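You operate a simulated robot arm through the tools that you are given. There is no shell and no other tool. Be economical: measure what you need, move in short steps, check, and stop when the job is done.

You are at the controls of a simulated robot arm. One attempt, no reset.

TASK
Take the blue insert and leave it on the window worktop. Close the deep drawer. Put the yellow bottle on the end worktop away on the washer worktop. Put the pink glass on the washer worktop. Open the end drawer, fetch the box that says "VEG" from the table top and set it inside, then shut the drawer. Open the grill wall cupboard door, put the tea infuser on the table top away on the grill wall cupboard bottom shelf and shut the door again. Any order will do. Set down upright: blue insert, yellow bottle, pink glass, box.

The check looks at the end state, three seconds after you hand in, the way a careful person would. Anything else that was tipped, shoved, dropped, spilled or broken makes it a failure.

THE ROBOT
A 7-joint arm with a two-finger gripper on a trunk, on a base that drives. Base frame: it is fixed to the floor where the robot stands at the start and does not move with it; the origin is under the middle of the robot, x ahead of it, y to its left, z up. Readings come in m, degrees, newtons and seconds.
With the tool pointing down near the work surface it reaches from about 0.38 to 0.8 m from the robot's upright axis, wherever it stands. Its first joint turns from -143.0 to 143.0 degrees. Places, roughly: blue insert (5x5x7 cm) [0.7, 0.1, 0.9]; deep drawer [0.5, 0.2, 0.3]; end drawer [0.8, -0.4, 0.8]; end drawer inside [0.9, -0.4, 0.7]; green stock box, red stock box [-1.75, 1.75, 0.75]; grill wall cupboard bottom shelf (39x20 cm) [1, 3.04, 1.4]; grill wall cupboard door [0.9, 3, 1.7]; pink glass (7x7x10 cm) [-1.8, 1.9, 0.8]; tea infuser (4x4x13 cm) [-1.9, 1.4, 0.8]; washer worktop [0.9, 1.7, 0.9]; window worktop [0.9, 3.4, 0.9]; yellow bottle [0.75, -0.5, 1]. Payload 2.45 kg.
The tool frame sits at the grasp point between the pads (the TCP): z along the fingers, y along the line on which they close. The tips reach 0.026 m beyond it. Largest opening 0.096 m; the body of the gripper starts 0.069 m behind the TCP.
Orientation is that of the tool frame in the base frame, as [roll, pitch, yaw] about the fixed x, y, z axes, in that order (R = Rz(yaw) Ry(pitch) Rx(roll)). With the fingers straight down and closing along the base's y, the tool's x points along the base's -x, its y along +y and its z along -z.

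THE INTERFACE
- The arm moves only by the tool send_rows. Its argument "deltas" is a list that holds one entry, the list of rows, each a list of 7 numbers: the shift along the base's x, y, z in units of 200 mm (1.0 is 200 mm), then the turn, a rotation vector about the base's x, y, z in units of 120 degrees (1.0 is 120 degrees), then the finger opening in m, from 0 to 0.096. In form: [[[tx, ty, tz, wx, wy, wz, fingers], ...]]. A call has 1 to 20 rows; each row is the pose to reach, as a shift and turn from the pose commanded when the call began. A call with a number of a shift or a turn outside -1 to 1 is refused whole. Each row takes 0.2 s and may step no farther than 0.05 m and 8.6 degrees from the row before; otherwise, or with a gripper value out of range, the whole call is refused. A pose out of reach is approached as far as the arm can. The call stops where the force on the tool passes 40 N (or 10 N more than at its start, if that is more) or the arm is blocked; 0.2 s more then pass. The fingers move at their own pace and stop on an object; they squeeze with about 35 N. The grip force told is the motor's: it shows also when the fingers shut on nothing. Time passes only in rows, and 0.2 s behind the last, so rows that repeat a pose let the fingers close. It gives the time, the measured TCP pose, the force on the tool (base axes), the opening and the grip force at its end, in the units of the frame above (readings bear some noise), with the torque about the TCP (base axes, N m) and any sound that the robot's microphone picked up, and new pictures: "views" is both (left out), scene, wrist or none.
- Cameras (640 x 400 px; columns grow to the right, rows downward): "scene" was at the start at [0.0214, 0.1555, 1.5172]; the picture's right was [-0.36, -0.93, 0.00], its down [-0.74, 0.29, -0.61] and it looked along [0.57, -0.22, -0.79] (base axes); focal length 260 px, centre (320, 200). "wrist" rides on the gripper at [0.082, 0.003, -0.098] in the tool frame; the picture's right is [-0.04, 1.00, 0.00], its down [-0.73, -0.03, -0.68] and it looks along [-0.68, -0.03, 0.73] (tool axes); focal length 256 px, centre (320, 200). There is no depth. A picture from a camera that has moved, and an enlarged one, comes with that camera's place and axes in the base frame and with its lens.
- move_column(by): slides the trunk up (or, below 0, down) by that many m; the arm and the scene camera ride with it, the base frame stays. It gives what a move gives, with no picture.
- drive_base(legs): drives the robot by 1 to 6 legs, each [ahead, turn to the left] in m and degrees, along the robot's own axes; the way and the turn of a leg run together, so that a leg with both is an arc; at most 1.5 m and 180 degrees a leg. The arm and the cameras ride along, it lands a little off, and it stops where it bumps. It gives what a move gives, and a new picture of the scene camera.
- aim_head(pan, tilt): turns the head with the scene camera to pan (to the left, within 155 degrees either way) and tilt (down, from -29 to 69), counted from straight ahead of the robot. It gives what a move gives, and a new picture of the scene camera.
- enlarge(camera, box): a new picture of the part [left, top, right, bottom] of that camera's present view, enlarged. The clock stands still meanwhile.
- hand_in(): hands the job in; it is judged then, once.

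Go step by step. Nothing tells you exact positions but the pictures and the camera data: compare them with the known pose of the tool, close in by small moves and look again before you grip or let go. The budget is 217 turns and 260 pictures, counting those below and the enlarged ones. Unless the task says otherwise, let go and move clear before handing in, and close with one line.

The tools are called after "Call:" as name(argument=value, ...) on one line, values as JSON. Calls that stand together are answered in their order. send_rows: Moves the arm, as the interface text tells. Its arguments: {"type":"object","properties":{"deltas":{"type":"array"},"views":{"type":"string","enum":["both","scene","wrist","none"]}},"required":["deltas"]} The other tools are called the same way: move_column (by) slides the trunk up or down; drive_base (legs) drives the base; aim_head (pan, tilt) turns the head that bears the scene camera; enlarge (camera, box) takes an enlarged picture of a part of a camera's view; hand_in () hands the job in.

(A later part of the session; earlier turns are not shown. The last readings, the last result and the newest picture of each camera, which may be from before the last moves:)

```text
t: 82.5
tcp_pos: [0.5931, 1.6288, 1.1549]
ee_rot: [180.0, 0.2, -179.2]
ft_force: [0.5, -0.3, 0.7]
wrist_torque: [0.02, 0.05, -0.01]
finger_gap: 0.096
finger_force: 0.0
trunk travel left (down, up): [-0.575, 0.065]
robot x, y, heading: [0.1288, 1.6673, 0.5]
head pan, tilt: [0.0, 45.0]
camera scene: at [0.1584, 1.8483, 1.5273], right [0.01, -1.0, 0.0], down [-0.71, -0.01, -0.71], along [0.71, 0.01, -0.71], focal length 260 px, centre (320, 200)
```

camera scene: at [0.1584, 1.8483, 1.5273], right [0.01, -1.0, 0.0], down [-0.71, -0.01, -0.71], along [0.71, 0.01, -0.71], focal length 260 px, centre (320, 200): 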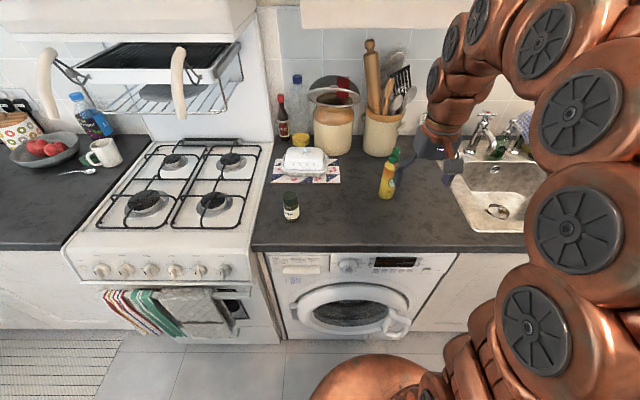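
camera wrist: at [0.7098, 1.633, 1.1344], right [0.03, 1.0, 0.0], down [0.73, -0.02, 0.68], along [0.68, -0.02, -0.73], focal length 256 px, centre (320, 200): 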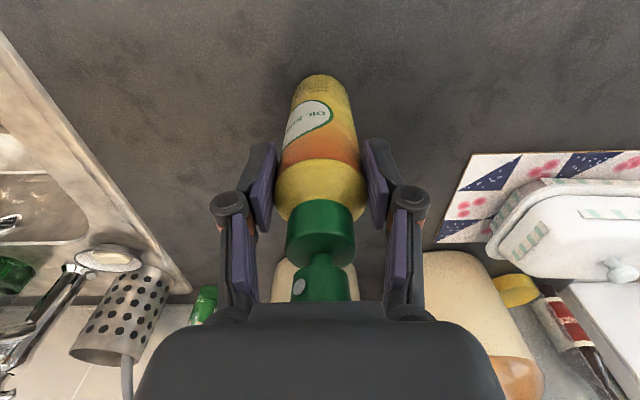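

Bottle is placed. Next the table: I'll back up and turn round to see it.

Call:
drive_base(legs=[[-0.5, 0], [0, 179]])

```text
t: 92.9
tcp_pos: [-0.8472, 1.6853, 1.1539]
ee_rot: [-180.0, 0.1, 2.7]
ft_force: [-0.3, 0.0, -0.5]
wrist_torque: [-0.03, 0.03, -0.01]
finger_gap: 0.0959
finger_force: 0.1
trunk travel left (down, up): [-0.575, 0.065]
robot x, y, heading: [-0.3816, 1.6617, -177.4]
head pan, tilt: [0.0, 45.0]
camera scene: at [-0.401, 1.4783, 1.5273], right [-0.04, 1.0, 0.0], down [0.71, 0.03, -0.71], along [-0.71, -0.03, -0.71], focal length 260 px, centre (320, 200)
```

scene: 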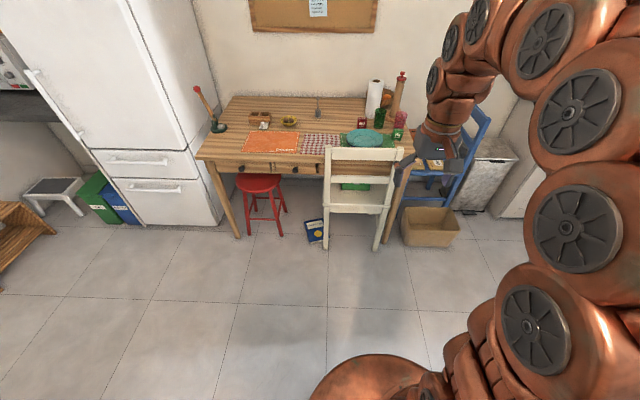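

Call:
enlarge(camera="scene", box=[300, 60, 460, 160])

Call:
enlarge(camera="scene", box=[190, 75, 350, 175])

```text
4.00 times, centred on (380, 110) of scene
camera zoom: at [-0.401, 1.4783, 1.5273], right [-0.04, 1.0, 0.0], down [0.71, 0.03, -0.71], along [-0.71, -0.03, -0.71], focal length 1038 px, centre (80, 560)
```

zoom: 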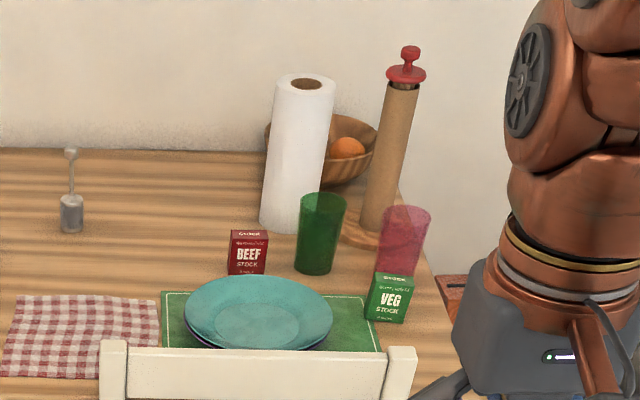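

```text
4.00 times, centred on (270, 125) of scene
camera zoom: at [-0.401, 1.4783, 1.5273], right [-0.04, 1.0, 0.0], down [0.71, 0.03, -0.71], along [-0.71, -0.03, -0.71], focal length 1038 px, centre (520, 500)
```

zoom: 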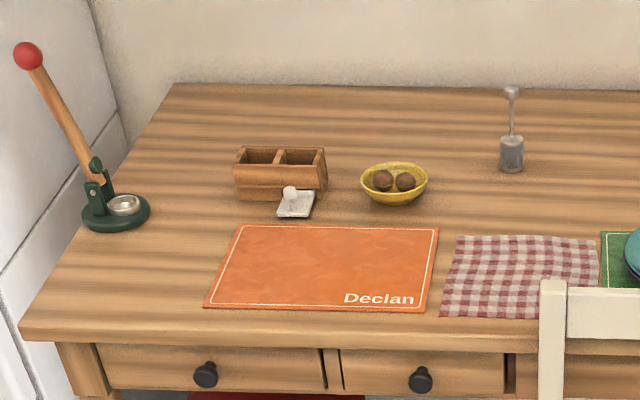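

The pink glass stands at roughly (-1.83, 1.885), right behind the VEG box; the green tumbler and a tall holder are close to it. I'll approach between the chair and the box on the floor, then look again.

Call:
drive_base(legs=[[0, -14.5], [0.6, 0], [0, 12]])

Call:
aim_head(pan=-10, tilt=50)

```text
t: 97.8
tcp_pos: [-1.4129, 1.8287, 1.1552]
ee_rot: [-179.9, 0.1, 0.3]
ft_force: [0.3, -0.2, -1.3]
wrist_torque: [-0.01, 0.0, 0.0]
finger_gap: 0.0959
finger_force: 0.0
trunk travel left (down, up): [-0.575, 0.065]
robot x, y, heading: [-0.9474, 1.7876, -179.9]
head pan, tilt: [0.0, 45.0]
camera scene: at [-0.9761, 1.6029, 1.5273], right [0.0, 1.0, 0.0], down [0.71, 0.0, -0.71], along [-0.71, 0.0, -0.71], focal length 260 px, centre (320, 200)
```

scene: 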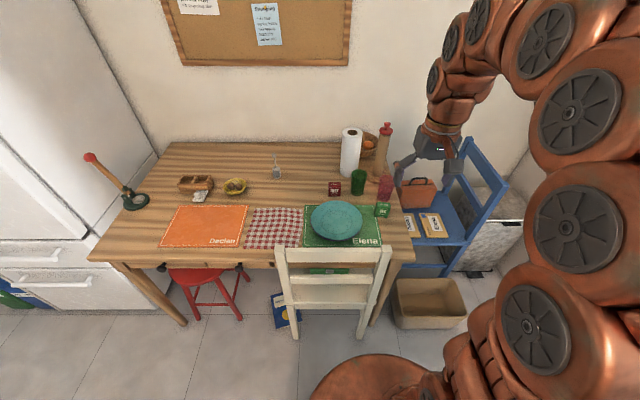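

```text
t: 98.5
tcp_pos: [-1.4129, 1.8286, 1.1541]
ee_rot: [180.0, 0.2, 0.2]
ft_force: [0.2, 0.8, 0.0]
wrist_torque: [-0.03, 0.03, 0.0]
finger_gap: 0.096
finger_force: 0.1
trunk travel left (down, up): [-0.575, 0.065]
robot x, y, heading: [-0.9495, 1.7851, -179.9]
head pan, tilt: [-10.0, 50.0]
camera scene: at [-0.9706, 1.6161, 1.5204], right [0.17, 0.99, 0.0], down [0.75, -0.13, -0.64], along [-0.63, 0.11, -0.77], focal length 260 px, centre (320, 200)
```

scene: 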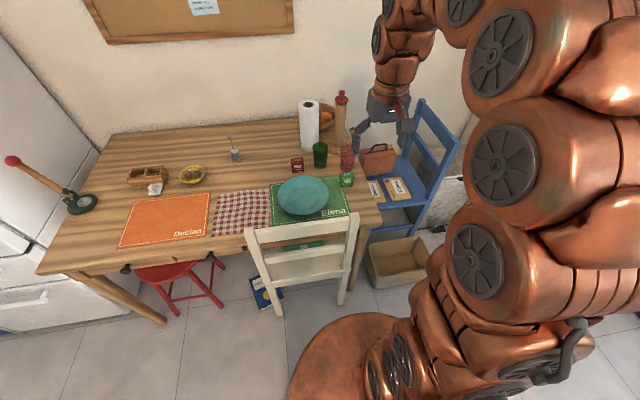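

I need to be slightly further in and to the right. I'll back up and come in at an angle, ending near (-1.1, 1.92).

Call:
drive_base(legs=[[-0.3, 0], [0, -16], [0.45, 0]])

Call:
aim_head(pan=10, tilt=50)

```text
t: 103.8
tcp_pos: [-1.5179, 2.0736, 1.1547]
ee_rot: [180.0, 0.2, -15.2]
ft_force: [-0.2, 0.6, -0.1]
wrist_torque: [0.0, 0.03, -0.02]
finger_gap: 0.0959
finger_force: 0.0
trunk travel left (down, up): [-0.575, 0.065]
robot x, y, heading: [-1.0778, 1.9077, 164.2]
head pan, tilt: [-10.0, 50.0]
camera scene: at [-1.1472, 1.7506, 1.5204], right [0.43, 0.9, 0.0], down [0.69, -0.33, -0.64], along [-0.58, 0.28, -0.77], focal length 260 px, centre (320, 200)
```

scene: 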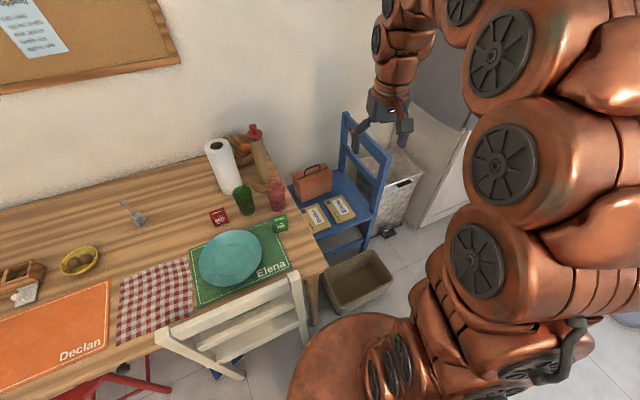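

```text
t: 104.7
tcp_pos: [-1.5179, 2.0737, 1.1545]
ee_rot: [180.0, 0.2, -15.2]
ft_force: [-0.6, 0.3, 0.6]
wrist_torque: [-0.01, 0.03, 0.0]
finger_gap: 0.0962
finger_force: 0.1
trunk travel left (down, up): [-0.575, 0.065]
robot x, y, heading: [-1.0827, 1.909, 164.1]
head pan, tilt: [10.0, 50.0]
camera scene: at [-1.1544, 1.7249, 1.5204], right [0.1, 1.0, 0.0], down [0.76, -0.07, -0.64], along [-0.64, 0.06, -0.77], focal length 260 px, centre (320, 200)
```

scene: 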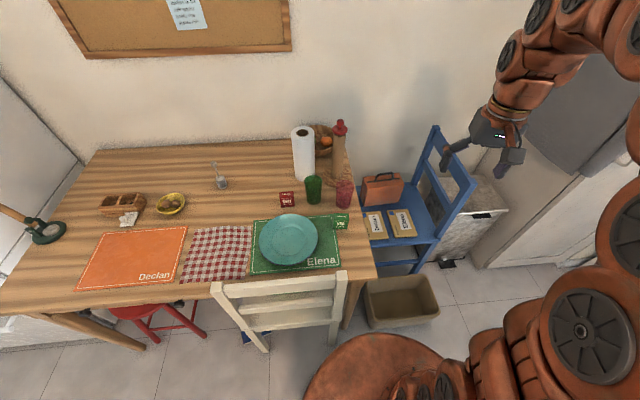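

Call:
enlarge(camera="scene", box=[265, 140, 377, 240])

```text
4.00 times, centred on (321, 190) of scene
camera zoom: at [-1.1544, 1.7249, 1.5204], right [0.1, 1.0, 0.0], down [0.76, -0.07, -0.64], along [-0.64, 0.06, -0.77], focal length 1038 px, centre (316, 240)
```

zoom: 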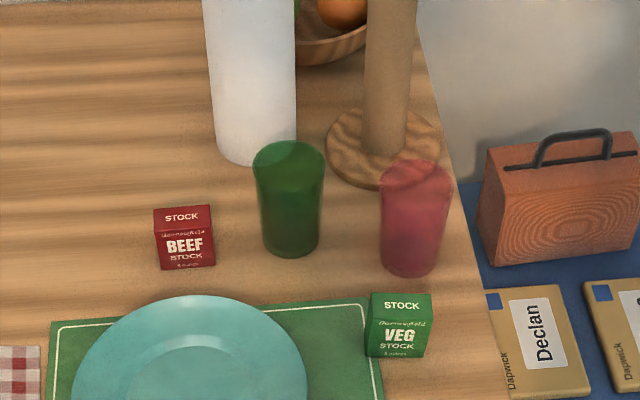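

I take the pink glass to be at about (-1.79, 1.876), with the tall holder 15 cm behind and the green tumbler 12 cm beside. I'll use a diagonal grip and move above it first.

Call:
send_rows(deltas=[[[-0.1, -0.08, 0, 0, 0, 0.05, 0.096], [-0.2, -0.16, 0, 0, 0, 0.1, 0.096], [-0.3, -0.24, 0, 0, 0, 0.15, 0.096], [-0.4, -0.32, 0, 0, 0, 0.2, 0.096], [-0.5, -0.4, -0.1, 0, 0, 0.25, 0.096], [-0.6, -0.48, -0.2, 0, 0, 0.3, 0.096], [-0.7, -0.56, -0.3, 0, 0, 0.35, 0.096], [-0.8, -0.64, -0.4, 0, 0, 0.4, 0.096], [-0.9, -0.74, -0.5, 0, 0, 0.45, 0.096], [-1, -0.84, -0.6, 0, 0, 0.5, 0.096]]])

```text
t: 106.9
tcp_pos: [-1.7187, 1.9055, 1.0346]
ee_rot: [-179.9, 0.2, 45.0]
ft_force: [0.4, -0.5, 0.3]
wrist_torque: [-0.01, 0.03, 0.01]
finger_gap: 0.0957
finger_force: 0.0
trunk travel left (down, up): [-0.575, 0.065]
robot x, y, heading: [-1.0777, 1.9036, 164.7]
head pan, tilt: [10.0, 50.0]
camera scene: at [-1.1541, 1.725, 1.5204], right [0.1, 1.0, 0.0], down [0.76, -0.07, -0.64], along [-0.64, 0.06, -0.77], focal length 260 px, centre (320, 200)
camera wrist: at [-1.6582, 1.9612, 1.1338], right [0.68, -0.74, 0.0], down [-0.54, -0.5, 0.68], along [-0.5, -0.46, -0.73], focal length 256 px, centre (320, 200)
```

scene: 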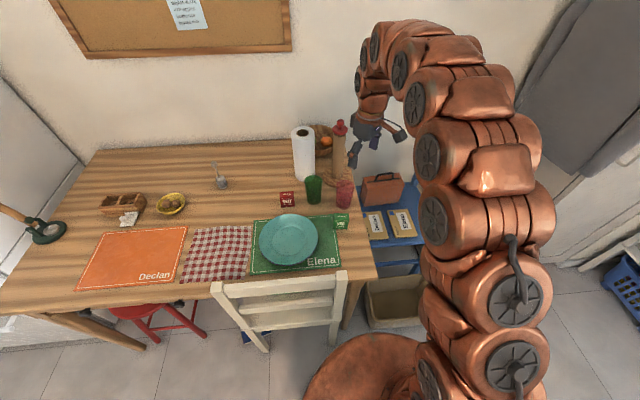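
wrist: 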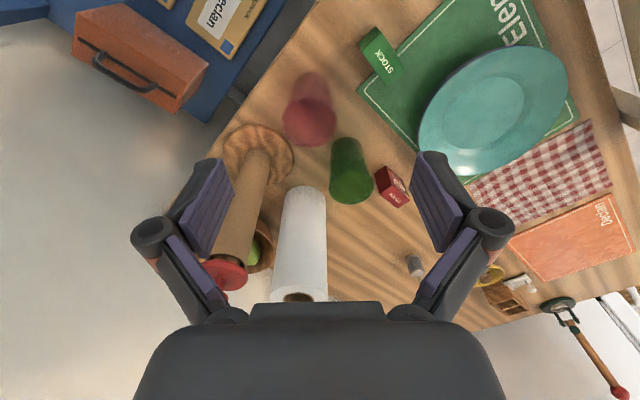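

The glass is at about (-1.777, 1.873). Moving over it and part way down for a check.

Call:
send_rows(deltas=[[[-0.15, -0.08, 0, 0, 0, 0, 0.096], [-0.29, -0.165, 0, 0, 0, 0, 0.096], [-0.29, -0.165, -0.2, 0, 0, 0, 0.096], [-0.29, -0.165, -0.4, 0, 0, 0, 0.096], [-0.29, -0.165, -0.6, 0, 0, 0, 0.096], [-0.29, -0.165, -0.77, 0, 0, 0, 0.096]]])

```text
t: 108.3
tcp_pos: [-1.7752, 1.8708, 0.8761]
ee_rot: [-179.9, 0.2, 44.8]
ft_force: [0.4, -0.3, 0.6]
wrist_torque: [0.0, 0.02, 0.0]
finger_gap: 0.0958
finger_force: 0.0
trunk travel left (down, up): [-0.575, 0.065]
robot x, y, heading: [-1.0748, 1.9087, 164.5]
head pan, tilt: [10.0, 50.0]
camera scene: at [-1.1543, 1.7247, 1.5204], right [0.1, 1.0, 0.0], down [0.76, -0.07, -0.64], along [-0.64, 0.06, -0.77], focal length 260 px, centre (320, 200)
camera wrist: at [-1.7146, 1.9266, 0.9755], right [0.68, -0.74, 0.0], down [-0.54, -0.49, 0.68], along [-0.5, -0.46, -0.73], focal length 256 px, centre (320, 200)
```

scene: 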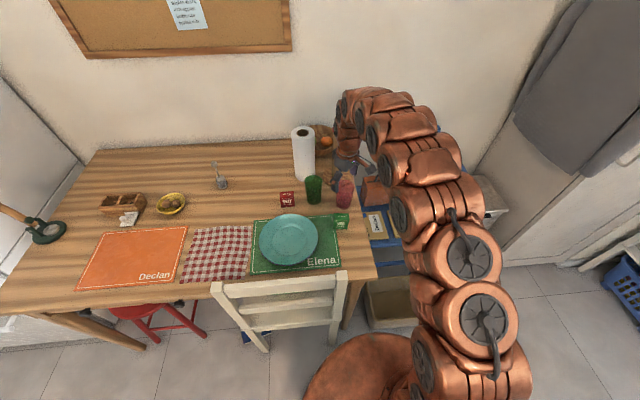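
wrist: 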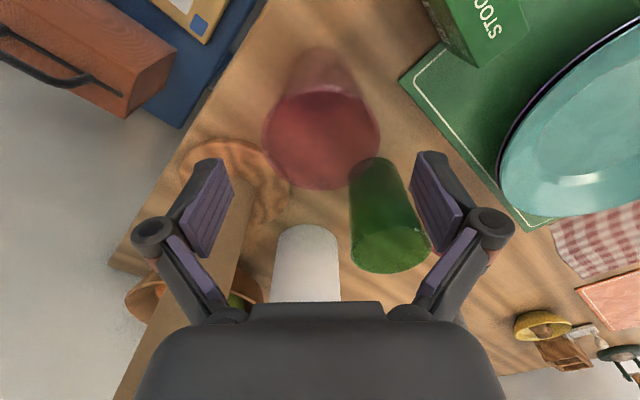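

Centred. Descending to grip height.

Call:
send_rows(deltas=[[[-0.01, -0.015, -0.15, 0, 0, 0, 0.096], [-0.01, -0.015, -0.3, 0, 0, 0, 0.096], [-0.01, -0.015, -0.4, 0, 0, 0, 0.096], [-0.01, -0.015, -0.45, 0, 0, 0, 0.096], [-0.01, -0.015, -0.45, 0, 0, 0, 0.08], [-0.01, -0.015, -0.45, 0, 0, 0, 0.07], [-0.01, -0.015, -0.45, 0, 0, 0, 0.06], [-0.01, -0.015, -0.45, 0, 0, 0, 0.05], [-0.01, -0.015, -0.45, 0, 0, 0, 0.04]]])

```text
t: 109.5
tcp_pos: [-1.7813, 1.8672, 0.7977]
ee_rot: [-179.4, 0.8, 44.9]
ft_force: [2.8, -2.2, 33.8]
wrist_torque: [0.03, -0.42, 0.03]
finger_gap: 0.0919
finger_force: 24.8
trunk travel left (down, up): [-0.575, 0.065]
robot x, y, heading: [-1.0814, 1.9074, 164.8]
head pan, tilt: [10.0, 50.0]
stopped in row 6: the force on the tool passed its limit at 42 N (the readings are from after the stop); the commanded pose is now the measured one
camera scene: at [-1.1522, 1.7247, 1.5208], right [0.09, 1.0, 0.0], down [0.76, -0.07, -0.64], along [-0.64, 0.06, -0.77], focal length 260 px, centre (320, 200)
camera wrist: at [-1.7192, 1.9234, 0.8943], right [0.68, -0.74, -0.01], down [-0.53, -0.49, 0.69], along [-0.51, -0.46, -0.72], focal length 256 px, centre (320, 200)
```

scene: 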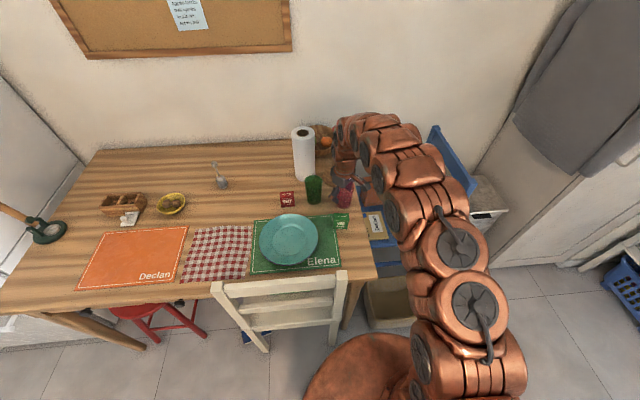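
wrist: 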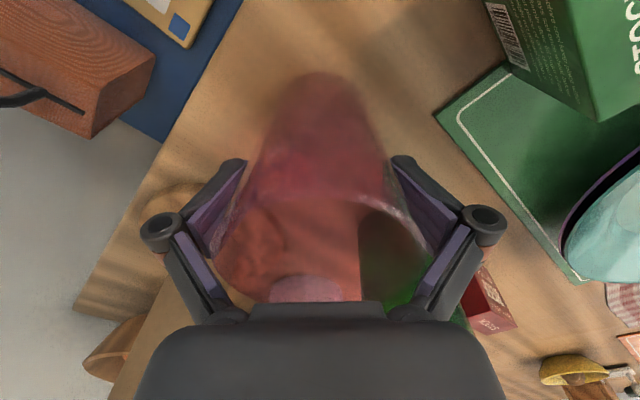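

The palm touched the glass rim, so the table is a bit higher (~0.75) than I took it for. I'll raise 1.2 cm, then close.

Call:
send_rows(deltas=[[[0, 0, 0.03, 0, 0, 0, 0.096], [0, 0, 0.065, 0, 0, 0, 0.096], [0, 0, 0.065, 0, 0, 0, 0.096]]], views="wrist")

```text
t: 110.3
tcp_pos: [-1.7798, 1.8679, 0.8048]
ee_rot: [-179.7, 0.4, 44.9]
ft_force: [0.5, -0.1, 0.4]
wrist_torque: [0.01, -0.01, 0.02]
finger_gap: 0.0959
finger_force: 0.0
trunk travel left (down, up): [-0.575, 0.065]
robot x, y, heading: [-1.0778, 1.9092, 164.7]
head pan, tilt: [10.0, 50.0]
camera wrist: at [-1.719, 1.9236, 0.9031], right [0.68, -0.74, 0.0], down [-0.54, -0.49, 0.68], along [-0.51, -0.46, -0.73], focal length 256 px, centre (320, 200)
```

wrist: 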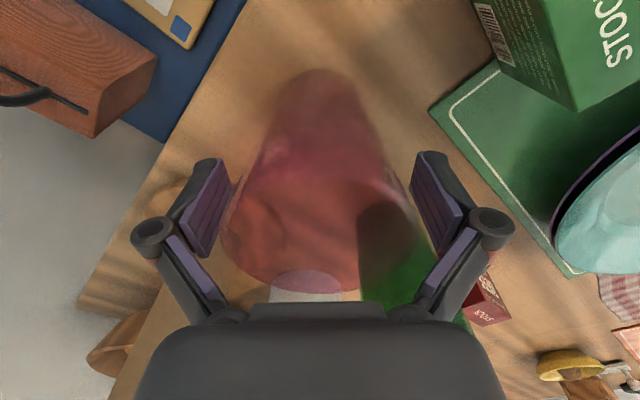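

Upright and centred. Closing.

Call:
send_rows(deltas=[[[0, 0, 0, 0, 0, 0, 0.08], [0, 0, 0, 0, 0, 0, 0.07], [0, 0, 0, 0, 0, 0, 0.06], [0, 0, 0, 0, 0, 0, 0.055], [0, 0, 0, 0, 0, 0, 0.05], [0, 0, 0, 0, 0, 0, 0.05]]], views="wrist")

```text
t: 111.7
tcp_pos: [-1.7801, 1.8674, 0.8072]
ee_rot: [-179.7, 0.6, 44.9]
ft_force: [-1.2, -1.6, 28.0]
wrist_torque: [0.33, -0.19, 0.03]
finger_gap: 0.0723
finger_force: 35.1
trunk travel left (down, up): [-0.575, 0.065]
robot x, y, heading: [-1.0756, 1.9068, 164.6]
head pan, tilt: [10.0, 50.0]
camera wrist: at [-1.7189, 1.9235, 0.9051], right [0.68, -0.74, -0.01], down [-0.53, -0.49, 0.69], along [-0.51, -0.46, -0.73], focal length 256 px, centre (320, 200)
```

wrist: 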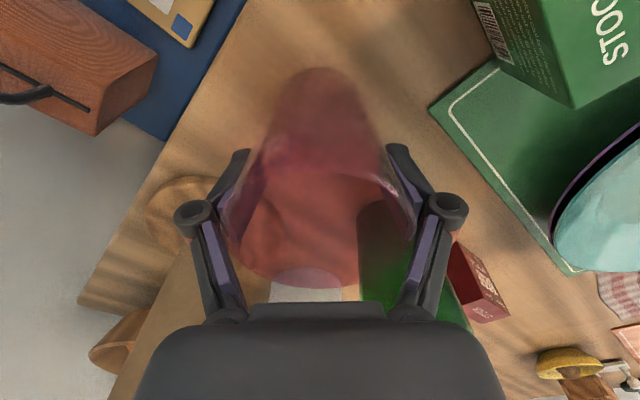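

Gripped at 7.2 cm. Lifting slowly and checking the force.

Call:
send_rows(deltas=[[[0, 0, 0.02, 0, 0, 0, 0.05], [0, 0, 0.05, 0, 0, 0, 0.05], [0, 0, 0.12, 0, 0, 0, 0.05], [0, 0, 0.2, 0, 0, 0, 0.05], [0, 0, 0.3, 0, 0, 0, 0.05]]])

```text
t: 112.9
tcp_pos: [-1.7797, 1.867, 0.8667]
ee_rot: [-179.7, 0.5, 44.8]
ft_force: [-0.1, 0.6, -1.1]
wrist_torque: [-0.01, 0.01, 0.0]
finger_gap: 0.0651
finger_force: 35.2
trunk travel left (down, up): [-0.575, 0.065]
robot x, y, heading: [-1.0776, 1.9068, 164.8]
head pan, tilt: [10.0, 50.0]
camera scene: at [-1.1546, 1.7246, 1.5203], right [0.09, 1.0, 0.0], down [0.76, -0.07, -0.64], along [-0.64, 0.06, -0.77], focal length 260 px, centre (320, 200)
camera wrist: at [-1.7184, 1.9235, 0.9653], right [0.68, -0.74, 0.0], down [-0.53, -0.5, 0.68], along [-0.51, -0.46, -0.73], focal length 256 px, centre (320, 200)
```

scene: 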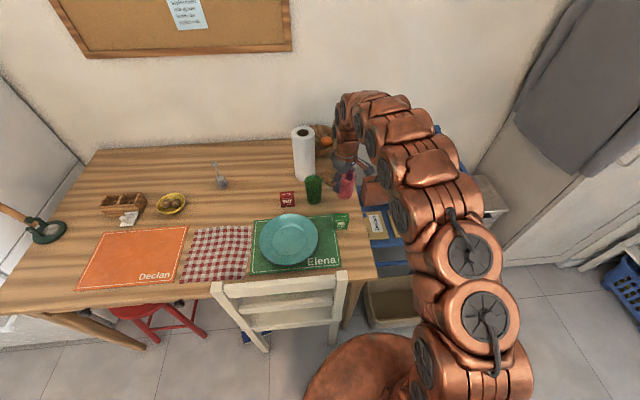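
wrist: 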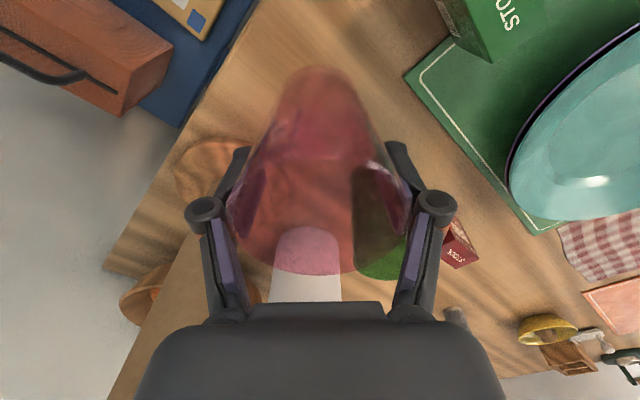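

The glass is held and free. I'll raise it, draw it in, and drive to the washer worktop.

Call:
send_rows(deltas=[[[0, 0, 0.2, 0, 0, 0, 0.05], [0, 0, 0.4, 0, 0, 0, 0.05], [0, 0, 0.6, 0, 0, 0, 0.05], [0, 0, 0.8, 0, 0, 0, 0.05], [0, 0, 1.0, 0, 0, 0, 0.05], [0.2, 0.05, 1.0, 0, 0, 0, 0.05], [0.4, 0.1, 1, 0, 0, 0, 0.05], [0.6, 0.15, 1, 0, 0, 0, 0.05], [0.8, 0.2, 1, 0, 0, 0, 0.05], [1, 0.25, 1, 0, 0, 0, 0.05]]], views="scene")

Call:
drive_base(legs=[[-0.65, 0], [0, -164.5]])

```text
t: 115.1
tcp_pos: [-1.5812, 1.915, 1.0666]
ee_rot: [-179.7, 0.6, 44.8]
ft_force: [-0.1, 0.0, -2.5]
wrist_torque: [0.0, -0.05, 0.0]
finger_gap: 0.0651
finger_force: 34.9
trunk travel left (down, up): [-0.575, 0.065]
robot x, y, heading: [-1.0771, 1.9086, 164.5]
head pan, tilt: [10.0, 50.0]
camera scene: at [-1.1548, 1.7246, 1.5203], right [0.09, 1.0, 0.0], down [0.76, -0.07, -0.64], along [-0.64, 0.06, -0.77], focal length 260 px, centre (320, 200)
```

scene: 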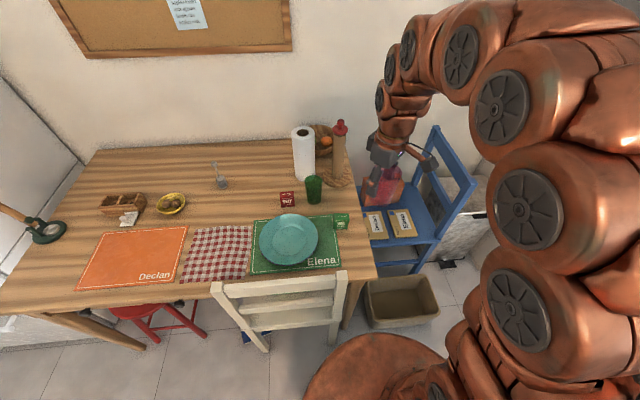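

```text
t: 125.5
tcp_pos: [0.0285, 1.8656, 1.0676]
ee_rot: [-179.7, 0.6, -120.1]
ft_force: [-0.6, 0.0, -2.6]
wrist_torque: [0.02, 0.03, -0.02]
finger_gap: 0.0651
finger_force: 35.0
trunk travel left (down, up): [-0.575, 0.065]
robot x, y, heading: [-0.457, 1.7424, -0.7]
head pan, tilt: [10.0, 50.0]
camera scene: at [-0.43, 1.9361, 1.5204], right [0.17, -0.99, 0.0], down [-0.76, -0.13, -0.64], along [0.63, 0.11, -0.77], focal length 260 px, centre (320, 200)
```

scene: 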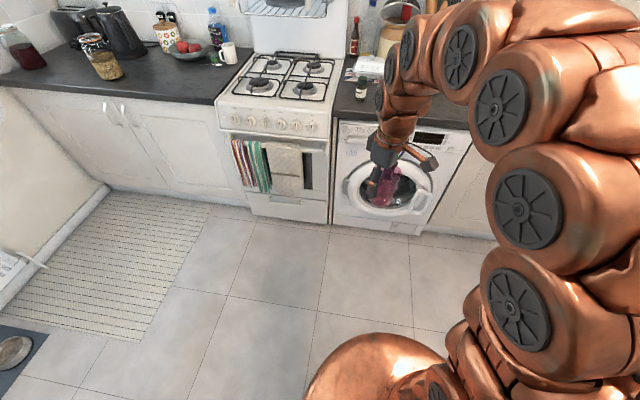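

I'll raise the glass and shift it sideways to y≈1.79 (between the oregano and the bottle), then drive up to the washer.

Call:
send_rows(deltas=[[[0, -0.12, 0.2, 0, 0, 0, 0.05], [0, -0.25, 0.4, 0, 0, 0, 0.05], [0, -0.37, 0.45, 0, 0, 0, 0.05]]], views="none")

Call:
drive_base(legs=[[0.57, 1]])

```text
t: 126.3
tcp_pos: [0.0279, 1.7909, 1.1579]
ee_rot: [-179.7, 0.3, -120.1]
ft_force: [0.3, 1.1, -2.0]
wrist_torque: [0.01, -0.02, 0.01]
finger_gap: 0.0651
finger_force: 35.2
trunk travel left (down, up): [-0.575, 0.065]
robot x, y, heading: [-0.4601, 1.7406, -0.6]
head pan, tilt: [10.0, 50.0]
```

```text
t: 129.5
tcp_pos: [0.5922, 1.7784, 1.1583]
ee_rot: [-179.7, 0.5, -120.8]
ft_force: [0.1, -0.9, -2.1]
wrist_torque: [0.03, -0.02, 0.0]
finger_gap: 0.065
finger_force: 35.0
trunk travel left (down, up): [-0.575, 0.065]
robot x, y, heading: [0.1026, 1.7338, -1.0]
head pan, tilt: [10.0, 50.0]
camera scene: at [0.136, 1.9279, 1.5204], right [0.15, -0.99, 0.0], down [-0.76, -0.12, -0.64], along [0.64, 0.1, -0.77], focal length 260 px, centre (320, 200)
```

scene: 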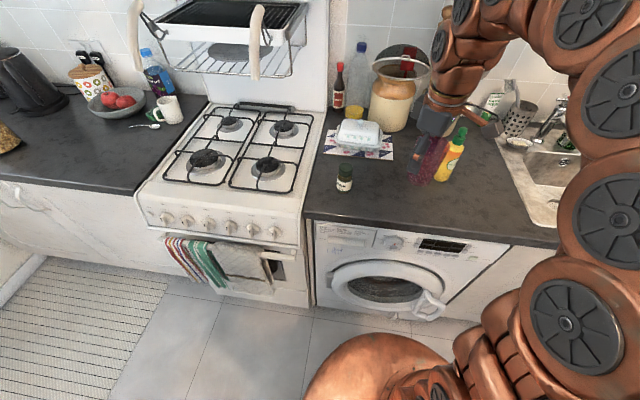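

Moving over (0.715, 1.79) and lowering part way.

Call:
send_rows(deltas=[[[0.2, 0.02, 0, 0, 0, 0, 0.05], [0.4, 0.04, 0, 0, 0, 0, 0.05], [0.615, 0.06, 0, 0, 0, 0, 0.05], [0.615, 0.06, -0.2, 0, 0, 0, 0.05], [0.615, 0.06, -0.4, 0, 0, 0, 0.05], [0.615, 0.06, -0.6, 0, 0, 0, 0.05], [0.615, 0.06, -0.75, 0, 0, 0, 0.05]]])

```text
t: 131.1
tcp_pos: [0.7139, 1.7898, 1.0055]
ee_rot: [-179.7, 0.5, -120.8]
ft_force: [-0.5, 0.2, -1.8]
wrist_torque: [0.02, -0.01, 0.0]
finger_gap: 0.065
finger_force: 35.2
trunk travel left (down, up): [-0.575, 0.065]
robot x, y, heading: [0.104, 1.7342, -1.0]
head pan, tilt: [10.0, 50.0]
camera scene: at [0.136, 1.9279, 1.5204], right [0.15, -0.99, 0.0], down [-0.76, -0.12, -0.64], along [0.64, 0.1, -0.77], focal length 260 px, centre (320, 200)
camera wrist: at [0.6689, 1.7221, 1.1048], right [-0.84, 0.55, -0.01], down [0.4, 0.61, 0.69], along [0.38, 0.57, -0.73], focal length 256 px, centre (320, 200)
```

scene: 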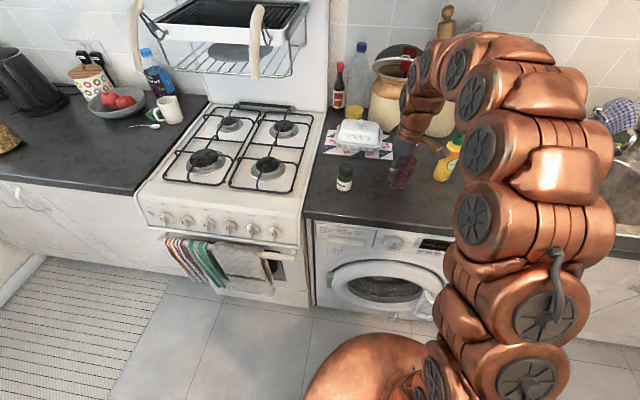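
wrist: 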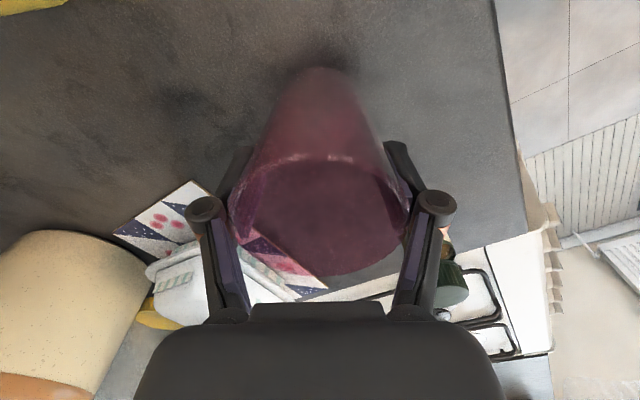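

Clear all round. Lowering gently until contact.

Call:
send_rows(deltas=[[[0, 0, -0.08, 0, 0, 0, 0.05], [0, 0, -0.15, 0, 0, 0, 0.05], [0, 0, -0.19, 0, 0, 0, 0.05], [0, 0, -0.22, 0, 0, 0, 0.05], [0, 0, -0.25, 0, 0, 0, 0.05]]], views="scene")

```text
t: 132.0
tcp_pos: [0.7153, 1.7908, 0.9726]
ee_rot: [-179.2, 0.8, -120.8]
ft_force: [-2.9, 0.2, 27.2]
wrist_torque: [-0.46, 0.49, -0.09]
finger_gap: 0.0656
finger_force: 35.1
trunk travel left (down, up): [-0.575, 0.065]
robot x, y, heading: [0.1033, 1.7358, -1.0]
head pan, tilt: [10.0, 50.0]
stopped in row 4: the force on the tool passed its limit at 47 N (the readings are from after the stop); the commanded pose is now the measured one
camera scene: at [0.1343, 1.9278, 1.5208], right [0.15, -0.99, 0.0], down [-0.76, -0.12, -0.64], along [0.64, 0.1, -0.77], focal length 260 px, centre (320, 200)
```

scene: 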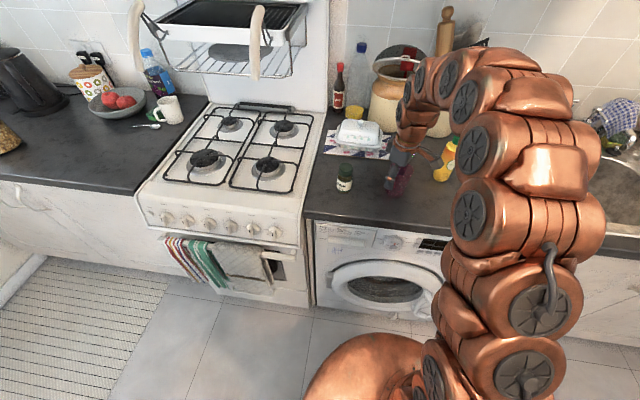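

The glass is standing on the worktop. Easing off, opening and rising.

Call:
send_rows(deltas=[[[0, 0, 0.01, 0, 0, 0, 0.06], [0, 0, 0.01, 0, 0, 0, 0.075], [0, 0, 0.01, 0, 0, 0, 0.096], [0, 0, 0.01, 0, 0, 0, 0.096], [0, 0, 0.05, 0, 0, 0, 0.096], [0, 0, 0.15, 0, 0, 0, 0.096], [0, 0, 0.3, 0, 0, 0, 0.096], [0, 0, 0.5, 0, 0, 0, 0.096], [0, 0, 0.7, 0, 0, 0, 0.096], [-0.2, 0, 0.8, 0, 0, 0, 0.096], [-0.4, 0, 0.8, 0, 0, 0, 0.096], [-0.6, 0, 0.8, 0, 0, 0, 0.096]]])

```text
t: 134.6
tcp_pos: [0.5943, 1.79, 1.1272]
ee_rot: [-179.6, 0.7, -120.9]
ft_force: [0.4, 0.5, -1.3]
wrist_torque: [0.01, 0.06, -0.02]
finger_gap: 0.0957
finger_force: 0.1
trunk travel left (down, up): [-0.575, 0.065]
robot x, y, heading: [0.1034, 1.7333, -0.9]
head pan, tilt: [10.0, 50.0]
camera scene: at [0.1364, 1.9279, 1.5204], right [0.15, -0.99, 0.0], down [-0.76, -0.12, -0.64], along [0.63, 0.1, -0.77], focal length 260 px, centre (320, 200)
camera wrist: at [0.5503, 1.7229, 1.2259], right [-0.84, 0.55, -0.01], down [0.39, 0.61, 0.69], along [0.38, 0.57, -0.73], focal length 256 px, centre (320, 200)
```

scene: 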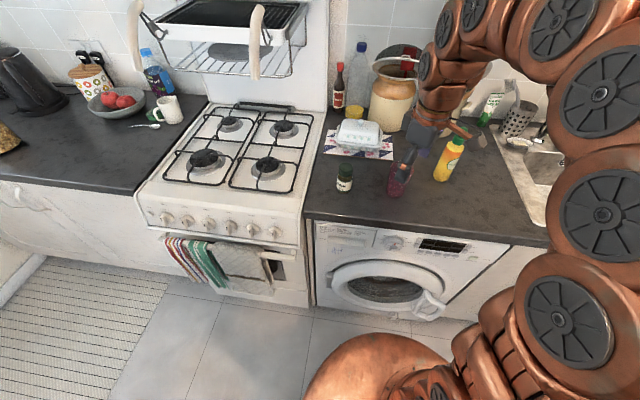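
wrist: 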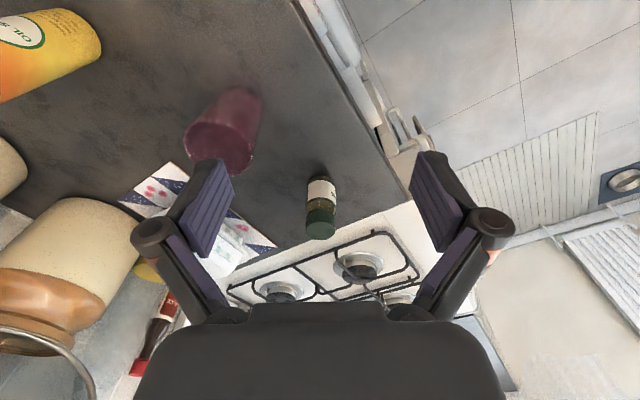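

Glass stands well. Now for the blue insert: back out, turn, drive along to y≈0.1, and restore tool yaw.

Call:
drive_base(legs=[[-0.5, 0], [0, -89], [1.5, 0], [0.12, 0], [0, 90]])

Call:
send_rows(deltas=[[[0, 0, 0, 0, 0, -0.07, 0.096], [0, 0, 0, 0, 0, -0.14, 0.096], [0, 0, 0, 0, 0, -0.21, 0.096], [0, 0, 0, 0, 0, -0.28, 0.096], [0, 0, 0, 0, 0, -0.35, 0.096], [0, 0, 0, 0, 0, -0.42, 0.096], [0, 0, 0, 0, 0, -0.49, 0.096]]], views="none")

```text
t: 153.1
tcp_pos: [0.0511, 0.1463, 1.1284]
ee_rot: [-179.5, 0.6, -122.8]
ft_force: [0.8, -0.3, 1.2]
wrist_torque: [0.0, 0.03, 0.01]
finger_gap: 0.0958
finger_force: 0.0
trunk travel left (down, up): [-0.575, 0.065]
robot x, y, heading: [-0.4408, 0.1066, -3.1]
head pan, tilt: [10.0, 50.0]
camera scene: at [-0.4034, 0.2983, 1.5204], right [0.12, -0.99, 0.0], down [-0.76, -0.09, -0.64], along [0.64, 0.08, -0.77], focal length 260 px, centre (320, 200)
```

scene: 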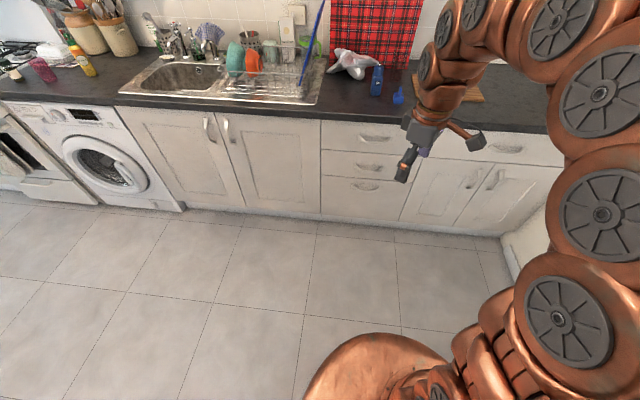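

```text
t: 154.7
tcp_pos: [0.0514, 0.1467, 1.1273]
ee_rot: [-179.6, 0.7, 178.3]
ft_force: [-0.2, -0.4, 0.5]
wrist_torque: [0.02, -0.05, 0.0]
finger_gap: 0.0963
finger_force: 0.0
trunk travel left (down, up): [-0.575, 0.065]
robot x, y, heading: [-0.4431, 0.1062, -3.1]
head pan, tilt: [10.0, 50.0]
```

Call:
drive_base(legs=[[0.45, 2.5]])

Call:
enlarge(camera="scene", box=[320, 80, 480, 180])

Call:
send_rows(deltas=[[[0, 0, 0, 0, 0, 0, 0.096]]], views="wrist")

```text
t: 157.4
tcp_pos: [0.5021, 0.1534, 1.1276]
ee_rot: [-179.5, 0.6, -179.1]
ft_force: [0.2, 0.2, -0.6]
wrist_torque: [0.0, 0.02, -0.02]
finger_gap: 0.096
finger_force: 0.0
trunk travel left (down, up): [-0.575, 0.065]
robot x, y, heading: [0.0166, 0.0903, -0.6]
head pan, tilt: [10.0, 50.0]
camera scene: at [0.0415, 0.2855, 1.5204], right [0.16, -0.99, 0.0], down [-0.76, -0.13, -0.64], along [0.63, 0.11, -0.77], focal length 260 px, centre (320, 200)
```

scene: 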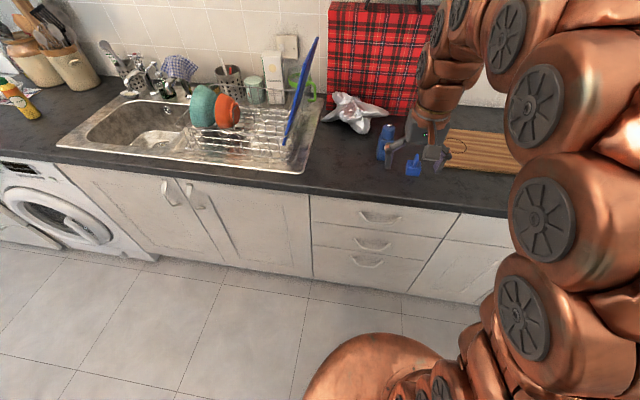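

```text
4.00 times, centred on (400, 130) of scene
camera zoom: at [0.0415, 0.2855, 1.5204], right [0.16, -0.99, 0.0], down [-0.76, -0.13, -0.64], along [0.63, 0.11, -0.77], focal length 1038 px, centre (0, 480)
```

zoom: 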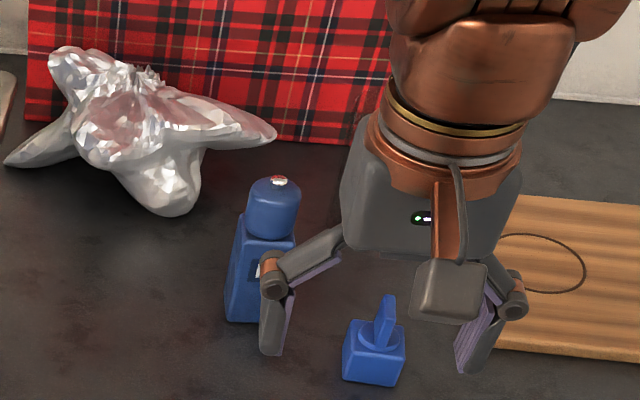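

```text
t: 157.8
tcp_pos: [0.5037, 0.1522, 1.1276]
ee_rot: [-179.4, 0.7, -179.1]
ft_force: [-0.2, 0.2, -0.1]
wrist_torque: [0.01, 0.01, 0.01]
finger_gap: 0.0958
finger_force: 0.0
trunk travel left (down, up): [-0.575, 0.065]
robot x, y, heading: [0.0113, 0.0902, -0.5]
head pan, tilt: [10.0, 50.0]
camera wrist: at [0.4205, 0.1565, 1.2253], right [0.02, 1.0, -0.01], down [0.73, -0.01, 0.69], along [0.69, -0.02, -0.73], focal length 256 px, centre (320, 200)
```

wrist: 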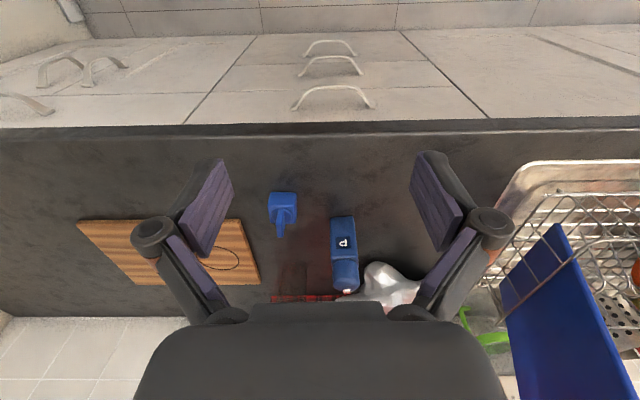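

The insert is at about (0.724, 0.083), between the board and the blue P bottle. I'll move above it.

Call:
send_rows(deltas=[[[0.2, -0.07, 0, 0, 0, 0, 0.096], [0.4, -0.14, 0, 0, 0, 0, 0.096], [0.6, -0.2, 0, 0, 0, 0, 0.096], [0.8, -0.27, 0, 0, 0, 0, 0.096], [1, -0.345, 0, 0, 0, 0, 0.096]]], views="none")

Call:
send_rows(deltas=[[[0.1, 0, 0, 0, 0, 0, 0.096], [0.1, 0, -0.15, 0, 0, 0, 0.096], [0.1, 0, -0.3, 0, 0, 0, 0.096], [0.1, 0, -0.45, 0, 0, 0, 0.096]]])

```text
t: 159.0
tcp_pos: [0.7015, 0.0805, 1.1292]
ee_rot: [-179.5, 0.5, -179.1]
ft_force: [-0.8, -0.2, 0.7]
wrist_torque: [0.02, -0.05, 0.01]
finger_gap: 0.0961
finger_force: 0.0
trunk travel left (down, up): [-0.575, 0.065]
robot x, y, heading: [0.0132, 0.0908, -0.8]
head pan, tilt: [10.0, 50.0]
```

```text
t: 160.0
tcp_pos: [0.7222, 0.083, 1.0373]
ee_rot: [-179.6, 0.7, -179.0]
ft_force: [-0.4, -0.3, -0.2]
wrist_torque: [0.01, -0.01, -0.01]
finger_gap: 0.0958
finger_force: 0.0
out of reach, approached as far as the arm can: row 1
trunk travel left (down, up): [-0.575, 0.065]
robot x, y, heading: [0.0091, 0.0922, -0.5]
head pan, tilt: [10.0, 50.0]
camera scene: at [0.0415, 0.2854, 1.5204], right [0.16, -0.99, 0.0], down [-0.76, -0.13, -0.64], along [0.63, 0.11, -0.77], focal length 260 px, centre (320, 200)
camera wrist: at [0.6396, 0.0871, 1.1347], right [0.02, 1.0, -0.01], down [0.73, -0.01, 0.69], along [0.69, -0.02, -0.73], focal length 256 px, centre (320, 200)
```

scene: 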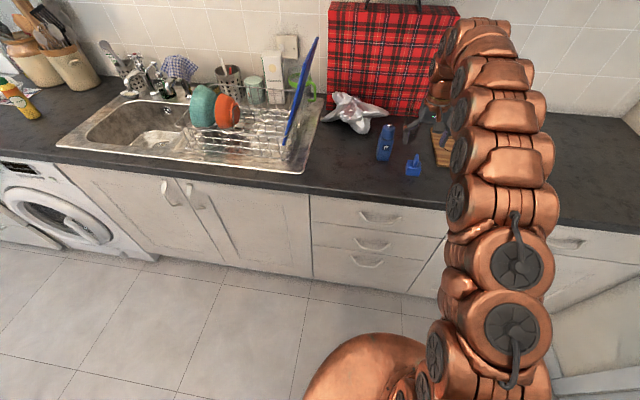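
wrist: 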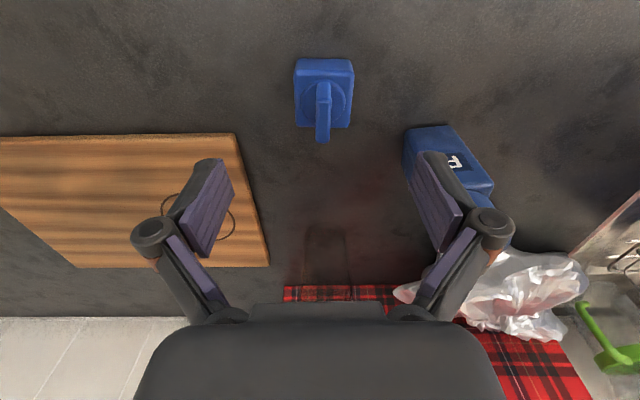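

Call:
enlarge(camera="wrist", box=[250, 40, 410, 300])

```text
1.54 times, centred on (330, 170) of wrist
camera zoom: at [0.6396, 0.0871, 1.1347], right [0.02, 1.0, -0.01], down [0.73, -0.01, 0.69], along [0.69, -0.02, -0.73], focal length 394 px, centre (305, 246)
```

zoom: 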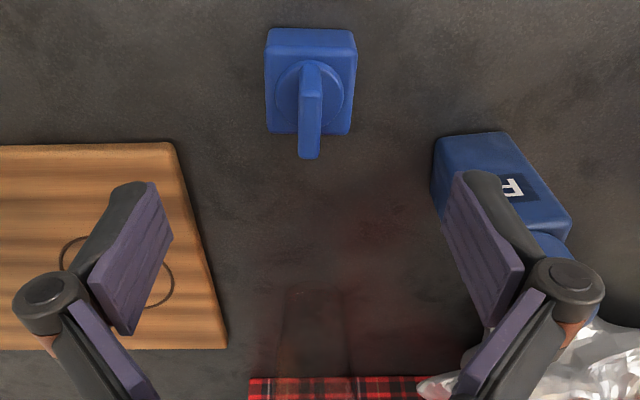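

Cube centre is about (0.718, 0.087), aligned. Descending with clearance to the P bottle and closing.

Call:
send_rows(deltas=[[[-0.02, 0.02, -0.15, 0, 0, 0, 0.096], [-0.02, 0.02, -0.3, 0, 0, 0, 0.09], [-0.02, 0.02, -0.42, 0, 0, 0, 0.085], [-0.02, 0.02, -0.52, 0, 0, 0, 0.085], [-0.02, 0.02, -0.52, 0, 0, 0, 0.085]]])

```text
t: 161.2
tcp_pos: [0.7184, 0.0869, 0.9345]
ee_rot: [-179.6, 0.6, -179.2]
ft_force: [0.3, 0.6, 0.7]
wrist_torque: [0.0, -0.01, 0.02]
finger_gap: 0.0848
finger_force: 0.1
trunk travel left (down, up): [-0.575, 0.065]
robot x, y, heading: [0.0122, 0.0923, -0.3]
head pan, tilt: [10.0, 50.0]
camera scene: at [0.0417, 0.2854, 1.5204], right [0.16, -0.99, 0.0], down [-0.76, -0.13, -0.64], along [0.63, 0.11, -0.77], focal length 260 px, centre (320, 200)
camera wrist: at [0.6355, 0.0899, 1.0319], right [0.02, 1.0, -0.01], down [0.73, -0.01, 0.69], along [0.69, -0.02, -0.73], focal length 256 px, centre (320, 200)
```

scene: 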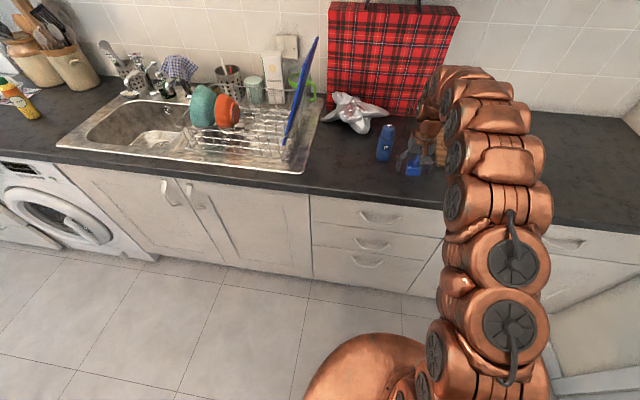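
wrist: 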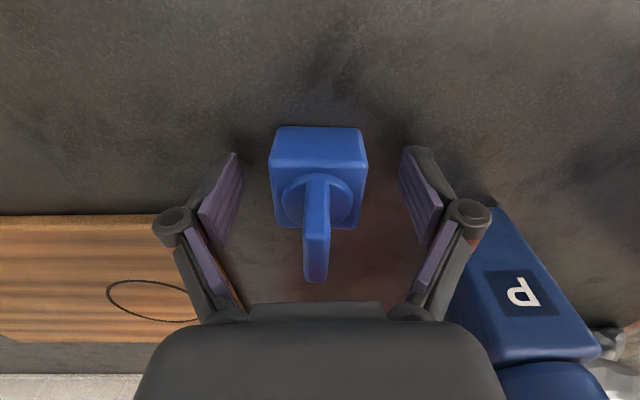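

Call:
send_rows(deltas=[[[0, 0, 0, 0, 0, 0, 0.07], [0, 0, 0, 0, 0, 0, 0.055], [0, 0, 0, 0, 0, 0, 0.04], [0, 0, 0, 0, 0, 0, 0.03], [0, 0, 0, 0, 0, 0, 0.03], [0, 0, 0.1, 0, 0, 0, 0.03], [0, 0, 0.3, 0, 0, 0, 0.03], [0, 0, 0.5, 0, 0, 0, 0.03], [0, 0, 0.7, 0, 0, 0, 0.03], [0, 0, 0.9, 0, 0, 0, 0.03]]])

```text
t: 163.4
tcp_pos: [0.7197, 0.0867, 1.1163]
ee_rot: [-179.5, 0.5, -179.1]
ft_force: [-0.1, 0.6, -1.1]
wrist_torque: [0.02, -0.01, 0.01]
finger_gap: 0.0427
finger_force: 35.1
trunk travel left (down, up): [-0.575, 0.065]
robot x, y, heading: [0.013, 0.0886, -0.5]
head pan, tilt: [10.0, 50.0]
camera scene: at [0.0419, 0.2855, 1.5204], right [0.16, -0.99, 0.0], down [-0.76, -0.13, -0.64], along [0.63, 0.11, -0.77], focal length 260 px, centre (320, 200)
camera wrist: at [0.6373, 0.0909, 1.2133], right [0.02, 1.0, -0.01], down [0.73, -0.01, 0.69], along [0.69, -0.02, -0.73], focal length 256 px, centre (320, 200)
```

scene: 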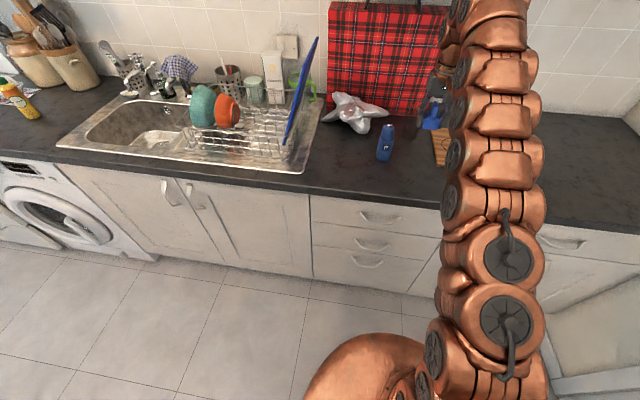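
wrist: 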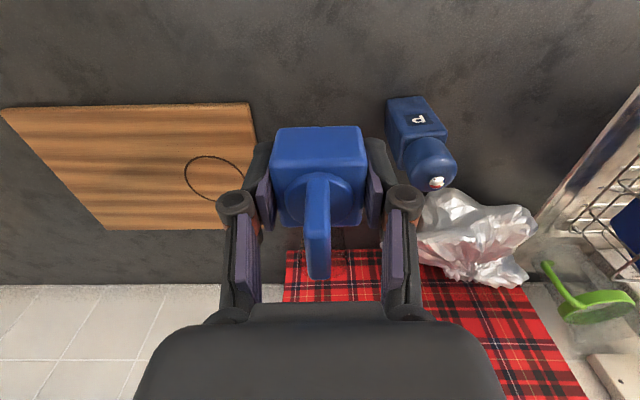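

Insert is gripped. I'll draw in, and drive along to y≈3.0 facing the window worktop.

Call:
send_rows(deltas=[[[-0.2, 0, 0.1, 0, 0, 0, 0.03], [-0.4, 0, 0.2, 0, 0, 0, 0.03], [-0.6, 0, 0.2, 0, 0, 0, 0.03], [-0.8, 0, 0.2, 0, 0, 0, 0.03], [-1, 0, 0.2, 0, 0, 0, 0.03]]], views="none")

Call:
drive_base(legs=[[-0.45, 0], [0, 90], [1.5, 0], [1.4, 0], [0, -89]])

```text
t: 164.6
tcp_pos: [0.5174, 0.088, 1.153]
ee_rot: [-179.6, 0.5, -179.1]
ft_force: [-0.2, 0.3, -0.9]
wrist_torque: [-0.03, 0.05, -0.01]
finger_gap: 0.0426
finger_force: 35.3
trunk travel left (down, up): [-0.575, 0.065]
robot x, y, heading: [0.0124, 0.0929, -0.7]
head pan, tilt: [10.0, 50.0]
```

```text
t: 188.9
tcp_pos: [0.0167, 3.0647, 1.154]
ee_rot: [-179.4, 0.7, -176.6]
ft_force: [0.5, -1.0, -0.7]
wrist_torque: [0.03, 0.0, 0.01]
finger_gap: 0.0427
finger_force: 34.5
trunk travel left (down, up): [-0.575, 0.065]
robot x, y, heading: [-0.4895, 3.0475, 1.7]
head pan, tilt: [10.0, 50.0]
camera scene: at [-0.4779, 3.2482, 1.5218], right [0.2, -0.98, 0.0], down [-0.74, -0.16, -0.65], along [0.64, 0.13, -0.76], focal length 260 px, centre (320, 200)
```

scene: 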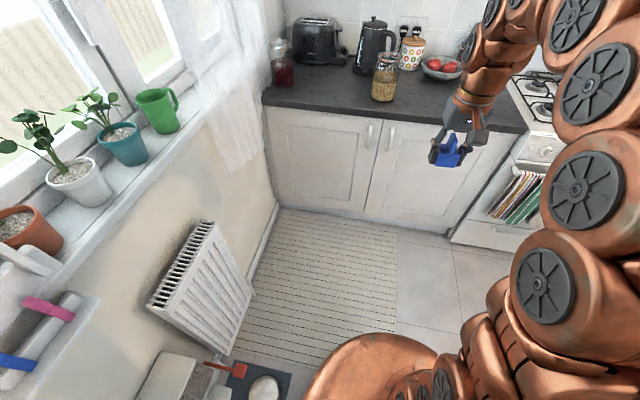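

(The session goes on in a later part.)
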